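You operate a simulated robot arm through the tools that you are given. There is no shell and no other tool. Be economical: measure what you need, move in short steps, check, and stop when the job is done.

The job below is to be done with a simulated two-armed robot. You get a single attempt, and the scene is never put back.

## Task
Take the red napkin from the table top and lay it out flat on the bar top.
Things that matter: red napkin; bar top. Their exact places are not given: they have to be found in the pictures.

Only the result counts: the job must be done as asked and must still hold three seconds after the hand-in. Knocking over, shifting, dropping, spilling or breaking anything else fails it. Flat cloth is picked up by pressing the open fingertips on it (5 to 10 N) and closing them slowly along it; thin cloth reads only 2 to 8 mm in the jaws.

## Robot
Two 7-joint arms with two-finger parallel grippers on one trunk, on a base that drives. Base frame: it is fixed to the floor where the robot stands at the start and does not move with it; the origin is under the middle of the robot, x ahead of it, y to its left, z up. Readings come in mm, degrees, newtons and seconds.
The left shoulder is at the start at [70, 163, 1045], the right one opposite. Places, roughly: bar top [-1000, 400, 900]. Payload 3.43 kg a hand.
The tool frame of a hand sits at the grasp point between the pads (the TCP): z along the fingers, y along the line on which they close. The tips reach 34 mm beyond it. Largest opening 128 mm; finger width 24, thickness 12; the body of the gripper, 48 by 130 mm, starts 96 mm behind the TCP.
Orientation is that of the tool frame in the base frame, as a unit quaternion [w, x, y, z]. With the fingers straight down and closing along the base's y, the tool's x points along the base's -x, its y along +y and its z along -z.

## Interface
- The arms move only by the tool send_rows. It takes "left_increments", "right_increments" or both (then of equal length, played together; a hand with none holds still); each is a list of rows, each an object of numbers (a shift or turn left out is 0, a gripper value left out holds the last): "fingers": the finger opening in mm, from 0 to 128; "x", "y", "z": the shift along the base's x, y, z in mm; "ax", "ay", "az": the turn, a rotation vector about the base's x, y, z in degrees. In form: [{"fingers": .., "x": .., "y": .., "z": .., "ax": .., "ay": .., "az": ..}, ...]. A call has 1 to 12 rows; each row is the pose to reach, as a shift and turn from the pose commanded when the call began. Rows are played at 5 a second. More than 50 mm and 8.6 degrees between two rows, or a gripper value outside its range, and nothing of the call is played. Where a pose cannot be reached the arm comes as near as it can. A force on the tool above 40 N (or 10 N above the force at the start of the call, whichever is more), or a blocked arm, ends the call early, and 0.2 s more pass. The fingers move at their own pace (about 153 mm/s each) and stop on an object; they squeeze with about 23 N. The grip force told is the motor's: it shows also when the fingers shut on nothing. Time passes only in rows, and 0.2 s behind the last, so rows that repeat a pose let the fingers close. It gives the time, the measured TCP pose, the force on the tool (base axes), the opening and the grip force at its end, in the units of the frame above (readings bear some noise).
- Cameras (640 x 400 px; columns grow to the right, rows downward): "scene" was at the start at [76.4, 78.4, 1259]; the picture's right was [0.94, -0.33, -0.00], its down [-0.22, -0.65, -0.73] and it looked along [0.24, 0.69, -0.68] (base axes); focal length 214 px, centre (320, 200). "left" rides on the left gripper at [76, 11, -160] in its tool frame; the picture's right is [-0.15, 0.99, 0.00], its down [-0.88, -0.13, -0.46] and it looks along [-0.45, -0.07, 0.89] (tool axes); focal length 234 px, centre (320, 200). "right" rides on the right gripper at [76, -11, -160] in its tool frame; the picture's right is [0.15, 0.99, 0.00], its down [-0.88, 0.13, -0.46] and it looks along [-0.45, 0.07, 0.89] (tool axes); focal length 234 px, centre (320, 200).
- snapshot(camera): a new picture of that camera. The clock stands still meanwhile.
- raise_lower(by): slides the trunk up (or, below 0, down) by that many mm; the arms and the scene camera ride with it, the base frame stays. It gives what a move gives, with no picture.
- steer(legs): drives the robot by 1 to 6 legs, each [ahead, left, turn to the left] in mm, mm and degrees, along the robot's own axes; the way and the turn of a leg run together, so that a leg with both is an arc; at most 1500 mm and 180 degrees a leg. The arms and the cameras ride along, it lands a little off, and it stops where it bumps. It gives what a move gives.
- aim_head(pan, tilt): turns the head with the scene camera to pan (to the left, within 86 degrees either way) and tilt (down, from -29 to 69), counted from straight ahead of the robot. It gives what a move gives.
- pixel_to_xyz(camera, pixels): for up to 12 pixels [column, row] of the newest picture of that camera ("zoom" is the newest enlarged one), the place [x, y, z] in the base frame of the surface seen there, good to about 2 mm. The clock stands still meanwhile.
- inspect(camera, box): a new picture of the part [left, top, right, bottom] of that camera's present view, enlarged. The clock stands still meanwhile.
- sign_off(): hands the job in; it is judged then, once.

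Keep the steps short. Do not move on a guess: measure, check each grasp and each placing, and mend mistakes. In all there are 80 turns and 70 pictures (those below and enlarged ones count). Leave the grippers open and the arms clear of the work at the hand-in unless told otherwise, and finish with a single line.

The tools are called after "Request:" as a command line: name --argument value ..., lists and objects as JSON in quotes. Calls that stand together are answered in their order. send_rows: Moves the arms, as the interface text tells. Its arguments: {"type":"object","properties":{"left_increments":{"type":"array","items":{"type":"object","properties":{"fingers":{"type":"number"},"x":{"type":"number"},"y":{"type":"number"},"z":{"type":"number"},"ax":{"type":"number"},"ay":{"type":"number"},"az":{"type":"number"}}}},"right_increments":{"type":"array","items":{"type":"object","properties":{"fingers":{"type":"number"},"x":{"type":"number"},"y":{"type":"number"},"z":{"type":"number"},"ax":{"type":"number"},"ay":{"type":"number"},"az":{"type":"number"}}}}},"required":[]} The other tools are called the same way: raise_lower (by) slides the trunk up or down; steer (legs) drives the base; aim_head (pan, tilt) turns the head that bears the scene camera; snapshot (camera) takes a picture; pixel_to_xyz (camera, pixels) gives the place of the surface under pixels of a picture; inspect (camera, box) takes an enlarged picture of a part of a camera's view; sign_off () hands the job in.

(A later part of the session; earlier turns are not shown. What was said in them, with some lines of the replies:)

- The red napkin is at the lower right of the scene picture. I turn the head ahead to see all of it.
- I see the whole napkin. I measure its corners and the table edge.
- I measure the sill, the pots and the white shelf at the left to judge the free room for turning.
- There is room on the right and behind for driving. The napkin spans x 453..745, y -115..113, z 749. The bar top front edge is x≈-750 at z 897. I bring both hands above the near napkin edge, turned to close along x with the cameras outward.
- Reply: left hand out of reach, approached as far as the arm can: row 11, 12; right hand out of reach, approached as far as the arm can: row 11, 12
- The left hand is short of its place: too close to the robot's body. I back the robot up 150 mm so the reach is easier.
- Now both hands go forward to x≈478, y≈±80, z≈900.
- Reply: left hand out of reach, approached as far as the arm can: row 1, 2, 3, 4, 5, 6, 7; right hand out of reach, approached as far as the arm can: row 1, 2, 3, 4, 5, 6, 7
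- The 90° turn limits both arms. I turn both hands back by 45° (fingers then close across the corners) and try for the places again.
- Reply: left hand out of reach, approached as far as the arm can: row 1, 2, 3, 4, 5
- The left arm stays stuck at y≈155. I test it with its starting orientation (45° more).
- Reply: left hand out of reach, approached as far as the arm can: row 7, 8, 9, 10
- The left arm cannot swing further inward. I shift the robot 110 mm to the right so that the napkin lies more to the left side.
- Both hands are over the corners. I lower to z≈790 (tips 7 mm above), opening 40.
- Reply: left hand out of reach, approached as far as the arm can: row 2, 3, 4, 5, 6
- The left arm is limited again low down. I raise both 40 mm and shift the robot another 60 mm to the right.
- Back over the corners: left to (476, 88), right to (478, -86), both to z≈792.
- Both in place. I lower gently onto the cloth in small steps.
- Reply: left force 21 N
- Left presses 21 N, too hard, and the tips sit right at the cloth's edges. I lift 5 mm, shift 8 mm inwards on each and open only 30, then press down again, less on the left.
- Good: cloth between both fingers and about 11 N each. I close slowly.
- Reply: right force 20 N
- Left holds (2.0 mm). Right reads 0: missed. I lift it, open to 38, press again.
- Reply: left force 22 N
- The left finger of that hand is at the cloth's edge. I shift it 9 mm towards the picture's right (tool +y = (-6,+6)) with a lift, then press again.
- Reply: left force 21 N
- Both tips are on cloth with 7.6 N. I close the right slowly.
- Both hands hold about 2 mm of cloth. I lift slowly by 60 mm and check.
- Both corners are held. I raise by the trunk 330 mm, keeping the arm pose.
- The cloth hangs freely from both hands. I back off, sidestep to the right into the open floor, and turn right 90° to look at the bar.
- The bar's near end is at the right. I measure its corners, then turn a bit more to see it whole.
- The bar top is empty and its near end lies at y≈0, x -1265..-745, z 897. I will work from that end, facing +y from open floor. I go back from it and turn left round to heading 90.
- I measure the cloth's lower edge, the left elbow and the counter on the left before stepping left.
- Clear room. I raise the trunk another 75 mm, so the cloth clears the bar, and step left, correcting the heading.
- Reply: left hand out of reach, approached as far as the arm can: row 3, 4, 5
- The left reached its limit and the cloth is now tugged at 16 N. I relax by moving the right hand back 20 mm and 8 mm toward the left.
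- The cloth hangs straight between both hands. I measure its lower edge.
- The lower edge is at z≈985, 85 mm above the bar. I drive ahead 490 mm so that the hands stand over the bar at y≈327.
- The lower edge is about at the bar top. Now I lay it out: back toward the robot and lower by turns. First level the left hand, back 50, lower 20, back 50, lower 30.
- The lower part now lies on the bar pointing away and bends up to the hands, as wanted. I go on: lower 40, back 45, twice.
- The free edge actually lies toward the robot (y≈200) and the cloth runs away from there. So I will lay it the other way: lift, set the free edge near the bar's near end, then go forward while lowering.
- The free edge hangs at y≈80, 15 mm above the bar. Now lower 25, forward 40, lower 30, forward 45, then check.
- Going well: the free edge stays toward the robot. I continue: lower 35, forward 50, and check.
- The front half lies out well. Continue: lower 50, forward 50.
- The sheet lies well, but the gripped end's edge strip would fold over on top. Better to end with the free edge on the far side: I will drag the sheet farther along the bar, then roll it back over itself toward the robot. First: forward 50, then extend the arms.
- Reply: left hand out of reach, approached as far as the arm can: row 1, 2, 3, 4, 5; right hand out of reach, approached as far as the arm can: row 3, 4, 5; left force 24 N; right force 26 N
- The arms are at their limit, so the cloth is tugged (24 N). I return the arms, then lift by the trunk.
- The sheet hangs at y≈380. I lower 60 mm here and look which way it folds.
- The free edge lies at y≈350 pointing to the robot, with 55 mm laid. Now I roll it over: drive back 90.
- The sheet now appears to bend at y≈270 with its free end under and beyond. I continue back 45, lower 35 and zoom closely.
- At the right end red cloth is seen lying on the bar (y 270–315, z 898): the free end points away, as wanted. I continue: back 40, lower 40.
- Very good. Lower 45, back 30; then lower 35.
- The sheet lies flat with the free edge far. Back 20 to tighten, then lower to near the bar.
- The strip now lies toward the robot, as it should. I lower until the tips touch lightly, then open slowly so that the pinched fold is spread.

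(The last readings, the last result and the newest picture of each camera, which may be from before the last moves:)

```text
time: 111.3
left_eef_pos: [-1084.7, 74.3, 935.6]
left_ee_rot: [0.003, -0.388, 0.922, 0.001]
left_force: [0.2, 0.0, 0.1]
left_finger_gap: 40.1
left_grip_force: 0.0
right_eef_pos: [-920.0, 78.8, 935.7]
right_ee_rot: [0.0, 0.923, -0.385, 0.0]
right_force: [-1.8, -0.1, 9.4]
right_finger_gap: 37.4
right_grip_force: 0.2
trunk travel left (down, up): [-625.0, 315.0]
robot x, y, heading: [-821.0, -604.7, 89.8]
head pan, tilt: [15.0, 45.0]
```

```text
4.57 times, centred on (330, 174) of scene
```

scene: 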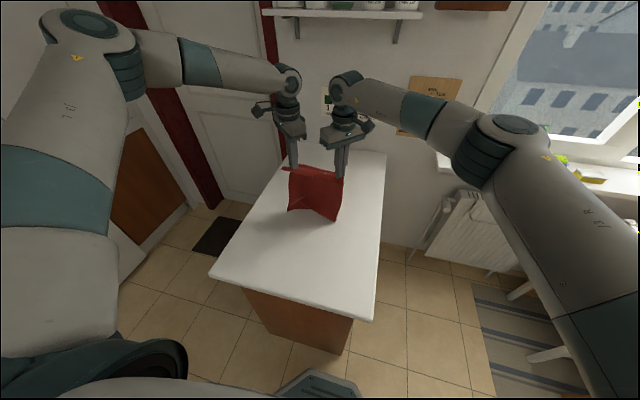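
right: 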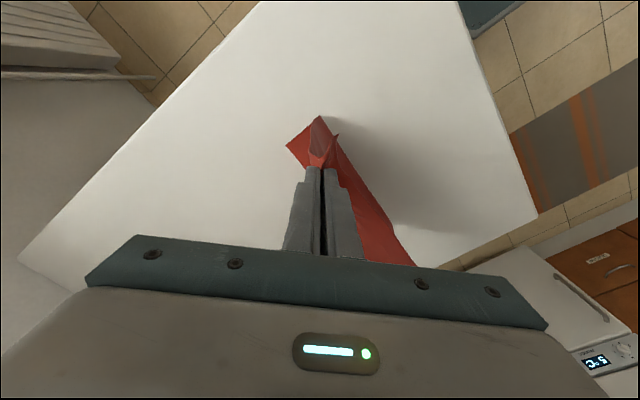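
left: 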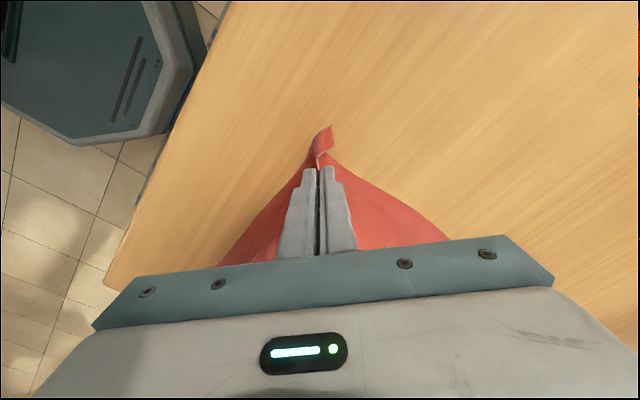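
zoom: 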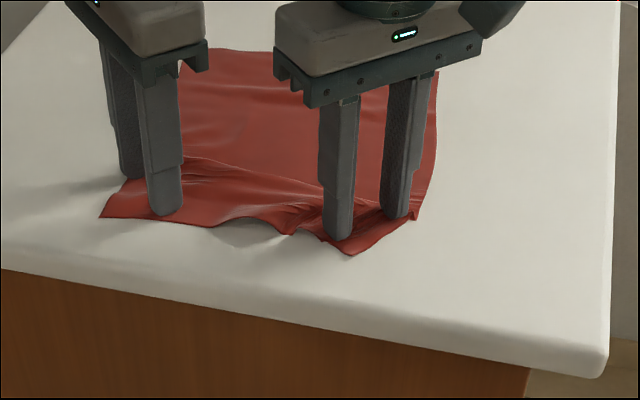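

Released and spread. I lift both hands straight up.

Request:
send_rows --left_increments '[{"z": 3}, {"z": 8}, {"z": 20}, {"z": 45}]' --right_increments '[{"z": 3}, {"z": 8}, {"z": 20}, {"z": 45}]'

Request:
raise_lower --by 150

Request:
inspect --camera "scene" --box '[220, 130, 420, 255]'

```text
time: 112.3
left_eef_pos: [-1081.9, 73.3, 980.8]
left_ee_rot: [0.002, -0.387, 0.922, 0.0]
left_force: [0.8, -0.6, 0.8]
left_finger_gap: 40.0
left_grip_force: 0.1
right_eef_pos: [-919.6, 77.4, 980.5]
right_ee_rot: [0.0, 0.923, -0.386, 0.0]
right_force: [-0.3, -0.8, -0.9]
right_finger_gap: 39.8
right_grip_force: 0.1
trunk travel left (down, up): [-625.0, 315.0]
robot x, y, heading: [-818.6, -602.8, 89.7]
head pan, tilt: [15.0, 45.0]
```

```text
time: 114.0
left_eef_pos: [-1083.5, 73.7, 1129.8]
left_ee_rot: [0.003, -0.387, 0.922, 0.0]
left_force: [0.5, -0.6, -0.6]
left_finger_gap: 39.9
left_grip_force: 0.1
right_eef_pos: [-918.5, 79.6, 1128.9]
right_ee_rot: [0.001, 0.922, -0.386, 0.0]
right_force: [1.0, -1.2, 0.6]
right_finger_gap: 39.7
right_grip_force: 0.1
trunk travel left (down, up): [-775.0, 165.0]
robot x, y, heading: [-819.5, -604.2, 89.9]
head pan, tilt: [15.0, 45.0]
```

```text
3.20 times, centred on (320, 192) of scene
```

zoom: 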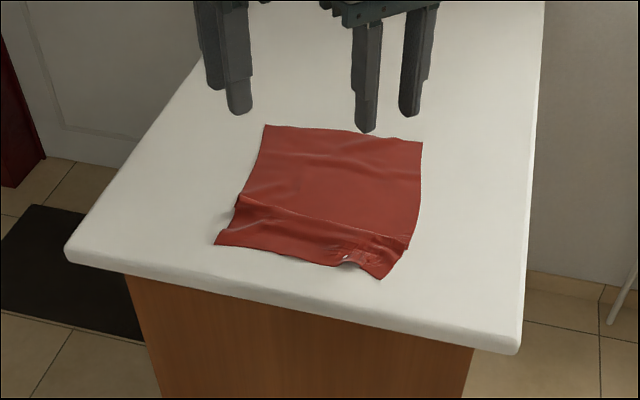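

Nearly flat; a ridge runs along the near edge. I measure heights and corners.

Request:
pixel_to_xyz --camera "zoom" --pixels '[[267, 128], [419, 145], [383, 276], [219, 242], [240, 200], [245, 195], [320, 218], [320, 225], [320, 240], [395, 240], [345, 262], [300, 190]]'

Request:
inspect --camera "scene" --box '[280, 165, 355, 220]'

```text
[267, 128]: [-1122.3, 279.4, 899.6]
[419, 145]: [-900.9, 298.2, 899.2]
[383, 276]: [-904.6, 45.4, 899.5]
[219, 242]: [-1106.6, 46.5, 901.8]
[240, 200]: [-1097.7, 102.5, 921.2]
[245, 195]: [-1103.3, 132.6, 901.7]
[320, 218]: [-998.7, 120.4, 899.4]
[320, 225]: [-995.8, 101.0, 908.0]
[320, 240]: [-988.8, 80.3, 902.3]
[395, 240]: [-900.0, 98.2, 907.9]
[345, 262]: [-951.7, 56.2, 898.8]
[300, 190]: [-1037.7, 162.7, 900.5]
```

```text
7.27 times, centred on (318, 192) of scene
```

zoom: 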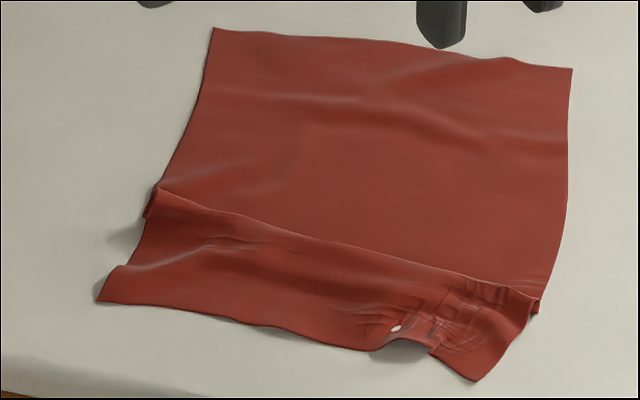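

The near strip has a ridge up to 20 mm high. I will stretch the sheet: press closed fingertips on the far part and draw it away, then the strip toward the robot. First close the fingers, retract the arms 45 mm and drive forward so that they stand over y≈260.

Request:
send_rows --left_increments '[{"y": -15, "fingers": 0}, {"y": -30}, {"y": -45}, {"y": -45}]' --right_increments '[{"y": -15, "fingers": 0}, {"y": -30}, {"y": -48}, {"y": -48}]'

Request:
steer --legs '[[225, 0, 0]]'

Request:
raise_lower --by -175

```text
time: 115.0
left_eef_pos: [-1083.3, 28.2, 1131.1]
left_ee_rot: [0.002, -0.387, 0.922, -0.001]
left_force: [-0.6, -1.0, 0.3]
left_finger_gap: 0.0
left_grip_force: 22.7
right_eef_pos: [-919.4, 31.3, 1129.1]
right_ee_rot: [0.001, 0.923, -0.386, 0.001]
right_force: [0.9, 0.6, 0.1]
right_finger_gap: 0.0
right_grip_force: 23.1
trunk travel left (down, up): [-775.0, 165.0]
robot x, y, heading: [-823.0, -605.0, 89.8]
head pan, tilt: [15.0, 45.0]
```

```text
time: 116.7
left_eef_pos: [-1083.6, 252.0, 1131.4]
left_ee_rot: [0.003, -0.387, 0.922, 0.0]
left_force: [-0.6, 1.2, -0.3]
left_finger_gap: 0.0
left_grip_force: 23.4
right_eef_pos: [-918.2, 253.7, 1130.7]
right_ee_rot: [0.001, 0.923, -0.386, -0.001]
right_force: [0.7, -0.7, -0.8]
right_finger_gap: 0.0
right_grip_force: 23.1
trunk travel left (down, up): [-775.0, 165.0]
robot x, y, heading: [-818.3, -377.6, 90.0]
head pan, tilt: [15.0, 45.0]
```

```text
time: 118.7
left_eef_pos: [-1082.2, 251.9, 955.3]
left_ee_rot: [0.002, -0.386, 0.922, 0.0]
left_force: [0.4, 0.0, -0.3]
left_finger_gap: 0.1
left_grip_force: 22.9
right_eef_pos: [-917.9, 255.7, 955.1]
right_ee_rot: [0.0, 0.923, -0.385, 0.001]
right_force: [0.8, 0.3, 0.0]
right_finger_gap: 0.0
right_grip_force: 23.0
trunk travel left (down, up): [-600.0, 340.0]
robot x, y, heading: [-819.3, -383.0, 90.0]
head pan, tilt: [15.0, 45.0]
```

Tips are 22 mm above the cloth. I lower gently to touch.

Request:
send_rows --left_increments '[{"z": -10}, {"z": -17}, {"z": -20}, {"z": -22}, {"z": -22.5}]' --right_increments '[{"z": -10}, {"z": -17}, {"z": -20}, {"z": -22}, {"z": -22.5}]'

```text
time: 119.9
left_eef_pos: [-1082.7, 252.5, 935.9]
left_ee_rot: [0.003, -0.387, 0.922, 0.001]
left_force: [0.2, 0.7, 5.5]
left_finger_gap: 0.0
left_grip_force: 23.7
right_eef_pos: [-918.6, 255.3, 934.9]
right_ee_rot: [0.0, 0.922, -0.387, -0.002]
right_force: [-1.0, 3.7, 20.7]
right_finger_gap: 0.0
right_grip_force: 22.6
trunk travel left (down, up): [-600.0, 340.0]
robot x, y, heading: [-818.4, -383.1, 90.0]
head pan, tilt: [15.0, 45.0]
```

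Left 5.5 N, right 20 N: I ease the right by 1 mm and draw both 40 mm away (+y).

Request:
send_rows --left_increments '[{"z": -0.2, "y": 0}, {"z": -0.2, "y": 6}, {"z": -0.2, "y": 12}, {"z": -0.2, "y": 18}, {"z": -0.2, "y": 24}, {"z": -0.2, "y": 30}, {"z": -0.2, "y": 35}, {"z": -0.2, "y": 40}]' --right_increments '[{"z": 0.9}, {"z": 0.9, "y": 6}, {"z": 0.9, "y": 12}, {"z": 0.9, "y": 18}, {"z": 0.9, "y": 24}, {"z": 0.9, "y": 30}, {"z": 0.9, "y": 35}, {"z": 0.9, "y": 40}]'

Request:
inspect --camera "scene" --box '[240, 130, 400, 240]'

```text
time: 121.7
left_eef_pos: [-1083.5, 291.7, 935.9]
left_ee_rot: [0.002, -0.387, 0.922, 0.002]
left_force: [0.3, 0.2, 5.2]
left_finger_gap: 0.0
left_grip_force: 23.2
right_eef_pos: [-917.6, 293.0, 935.4]
right_ee_rot: [0.0, 0.922, -0.387, -0.001]
right_force: [-0.7, -3.2, 17.2]
right_finger_gap: 0.1
right_grip_force: 22.7
trunk travel left (down, up): [-600.0, 340.0]
robot x, y, heading: [-818.4, -378.2, 89.8]
head pan, tilt: [15.0, 45.0]
```

```text
3.64 times, centred on (320, 185) of scene
```

zoom: 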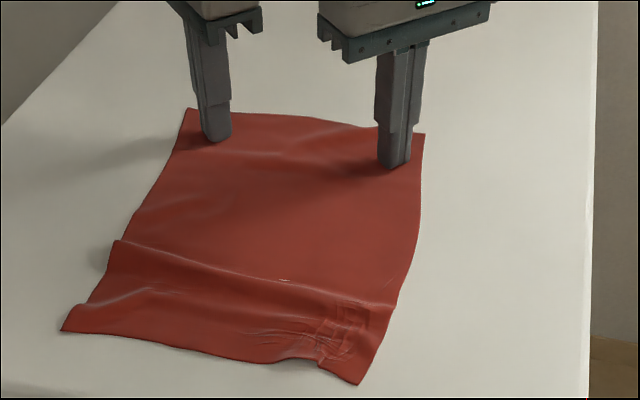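

It stretches and the ridge shrinks. Measure.

Request:
pixel_to_xyz --camera "zoom" --pixels '[[190, 112], [422, 138], [357, 380], [66, 328], [120, 245], [108, 270], [125, 262], [220, 280], [220, 300], [340, 310], [390, 300], [260, 340]]'

```text
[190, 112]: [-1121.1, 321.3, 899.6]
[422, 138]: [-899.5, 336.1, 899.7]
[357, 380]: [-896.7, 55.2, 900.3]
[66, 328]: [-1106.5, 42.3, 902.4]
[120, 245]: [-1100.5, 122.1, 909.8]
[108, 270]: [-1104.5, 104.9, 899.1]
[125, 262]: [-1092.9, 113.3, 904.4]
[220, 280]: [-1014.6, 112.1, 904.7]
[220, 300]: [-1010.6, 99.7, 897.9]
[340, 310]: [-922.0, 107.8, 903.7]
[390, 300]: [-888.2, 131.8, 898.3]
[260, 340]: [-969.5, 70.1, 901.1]
```

Length is now 280 mm (of about 290), ridge only 12 mm. A bit more: left 6, right 14, then lift.

Request:
send_rows --left_increments '[{"y": 3}, {"y": 6}, {"y": 8}, {"y": 8, "z": 4}, {"y": 8, "z": 15}, {"y": 8, "z": 40}]' --right_increments '[{"y": 5}, {"y": 10}, {"y": 14}, {"y": 14, "z": 4}, {"y": 14, "z": 15}, {"y": 14, "z": 40}]'

Request:
inspect --camera "scene" --box '[240, 130, 400, 240]'

Request:
pixel_to_xyz --camera "zoom" --pixels '[[190, 108], [422, 133], [357, 380], [66, 328], [120, 245], [108, 270], [125, 262], [220, 280], [220, 300], [340, 310], [320, 340], [260, 340]]'

```text
time: 123.1
left_eef_pos: [-1082.6, 299.5, 973.2]
left_ee_rot: [0.003, -0.387, 0.922, 0.0]
left_force: [-0.3, 0.4, 0.0]
left_finger_gap: 0.3
left_grip_force: 22.7
right_eef_pos: [-919.0, 309.0, 972.9]
right_ee_rot: [0.001, 0.922, -0.386, 0.002]
right_force: [0.1, -0.5, -0.5]
right_finger_gap: 0.0
right_grip_force: 22.6
trunk travel left (down, up): [-600.0, 340.0]
robot x, y, heading: [-816.6, -382.7, 89.9]
head pan, tilt: [15.0, 45.0]
```

```text
3.64 times, centred on (320, 185) of scene
```

zoom: 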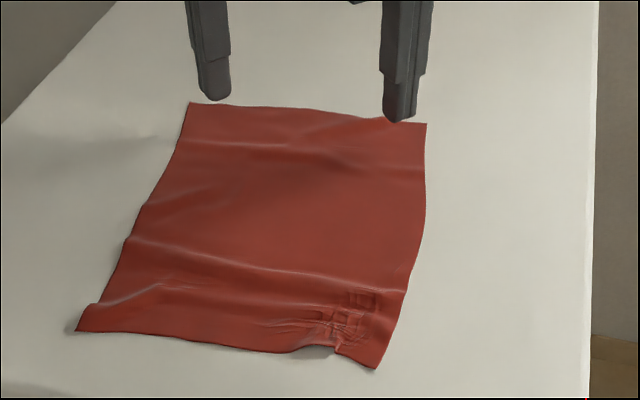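

```text
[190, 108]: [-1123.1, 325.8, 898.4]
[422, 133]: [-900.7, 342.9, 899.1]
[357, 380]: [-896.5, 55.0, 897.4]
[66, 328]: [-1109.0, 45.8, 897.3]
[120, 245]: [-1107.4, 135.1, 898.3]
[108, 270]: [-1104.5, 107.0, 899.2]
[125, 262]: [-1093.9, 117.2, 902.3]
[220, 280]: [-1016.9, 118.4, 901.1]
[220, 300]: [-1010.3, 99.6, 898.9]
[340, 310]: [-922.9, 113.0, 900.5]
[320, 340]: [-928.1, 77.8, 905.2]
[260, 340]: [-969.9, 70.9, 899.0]
```

Much flatter. I check the remaining bumps in close-up.

Request:
inspect --camera "scene" --box '[255, 185, 345, 240]'

Request:
pixel_to_xyz --camera "zoom" --pixels '[[80, 140], [60, 165], [95, 130], [130, 90], [150, 60], [400, 200], [410, 180], [440, 160], [450, 120], [420, 230], [380, 260], [480, 270]]'

```text
7.11 times, centred on (300, 212) of scene
```

zoom: 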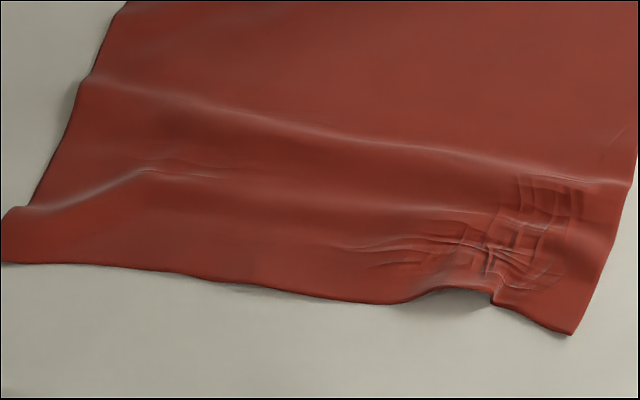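

```text
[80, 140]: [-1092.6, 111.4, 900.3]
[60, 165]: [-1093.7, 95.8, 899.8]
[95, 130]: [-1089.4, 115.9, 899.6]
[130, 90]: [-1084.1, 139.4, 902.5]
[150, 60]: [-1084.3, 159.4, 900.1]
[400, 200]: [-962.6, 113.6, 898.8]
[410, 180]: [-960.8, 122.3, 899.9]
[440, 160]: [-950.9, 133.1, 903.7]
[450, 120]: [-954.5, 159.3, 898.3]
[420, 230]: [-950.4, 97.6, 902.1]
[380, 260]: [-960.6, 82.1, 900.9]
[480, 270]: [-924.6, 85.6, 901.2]
```

All within about 6 mm of the bar top, spread 225 × 285 mm. I raise the hands, open them and back away.

Request:
raise_lower --by 150

Request:
send_rows --left_increments '[{"fingers": 60}, {"fingers": 60}]' --right_increments '[{"fingers": 60}, {"fingers": 60}]'

Request:
steer --legs '[[-400, 0, 0]]'

Request:
snapshot --camera "scene"

```text
time: 124.8
left_eef_pos: [-1083.5, 300.7, 1122.6]
left_ee_rot: [0.003, -0.387, 0.922, 0.0]
left_force: [0.5, -0.4, 0.7]
left_finger_gap: 0.0
left_grip_force: 23.2
right_eef_pos: [-920.0, 309.1, 1122.8]
right_ee_rot: [0.002, 0.922, -0.387, 0.001]
right_force: [0.8, 0.2, 0.1]
right_finger_gap: 0.2
right_grip_force: 23.0
trunk travel left (down, up): [-750.0, 190.0]
robot x, y, heading: [-816.7, -381.3, 90.0]
head pan, tilt: [15.0, 45.0]
```

```text
time: 125.5
left_eef_pos: [-1084.1, 300.4, 1121.9]
left_ee_rot: [0.003, -0.386, 0.922, 0.001]
left_force: [-0.4, 0.5, 0.3]
left_finger_gap: 60.0
left_grip_force: 0.1
right_eef_pos: [-918.2, 309.3, 1123.2]
right_ee_rot: [0.002, 0.923, -0.385, 0.001]
right_force: [1.1, -0.1, 0.3]
right_finger_gap: 60.0
right_grip_force: 0.1
trunk travel left (down, up): [-750.0, 190.0]
robot x, y, heading: [-820.7, -382.6, 90.0]
head pan, tilt: [15.0, 45.0]
```

```text
time: 128.0
left_eef_pos: [-1085.5, -100.8, 1121.9]
left_ee_rot: [0.002, -0.389, 0.921, -0.001]
left_force: [-0.4, 0.1, -0.2]
left_finger_gap: 59.9
left_grip_force: 0.0
right_eef_pos: [-921.6, -92.1, 1121.9]
right_ee_rot: [0.002, 0.923, -0.384, 0.0]
right_force: [0.6, -0.3, -0.6]
right_finger_gap: 60.1
right_grip_force: 0.0
trunk travel left (down, up): [-750.0, 190.0]
robot x, y, heading: [-818.9, -782.8, 90.1]
head pan, tilt: [15.0, 45.0]
```

```text
16 pictures are left
```

scene: 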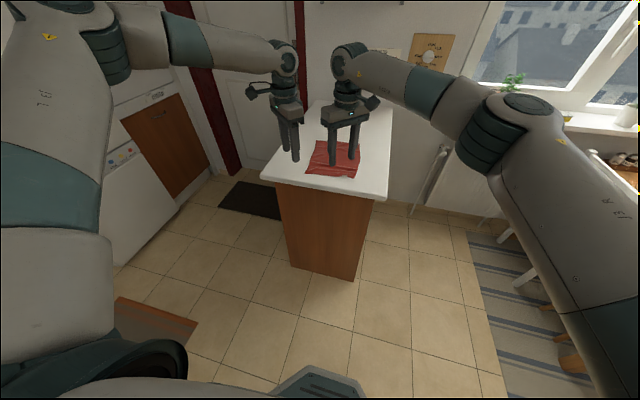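

The napkin lies flat on the bar, hands are open and clear. I hand in.

Request:
sign_off

```text
The job is handed in.
```

The red napkin is on the bar top, spread to about 225 × 285 mm; the heights I measured are within about 8 mm of the bar surface, with small wrinkles near one corner, and the grippers are open and clear of it.
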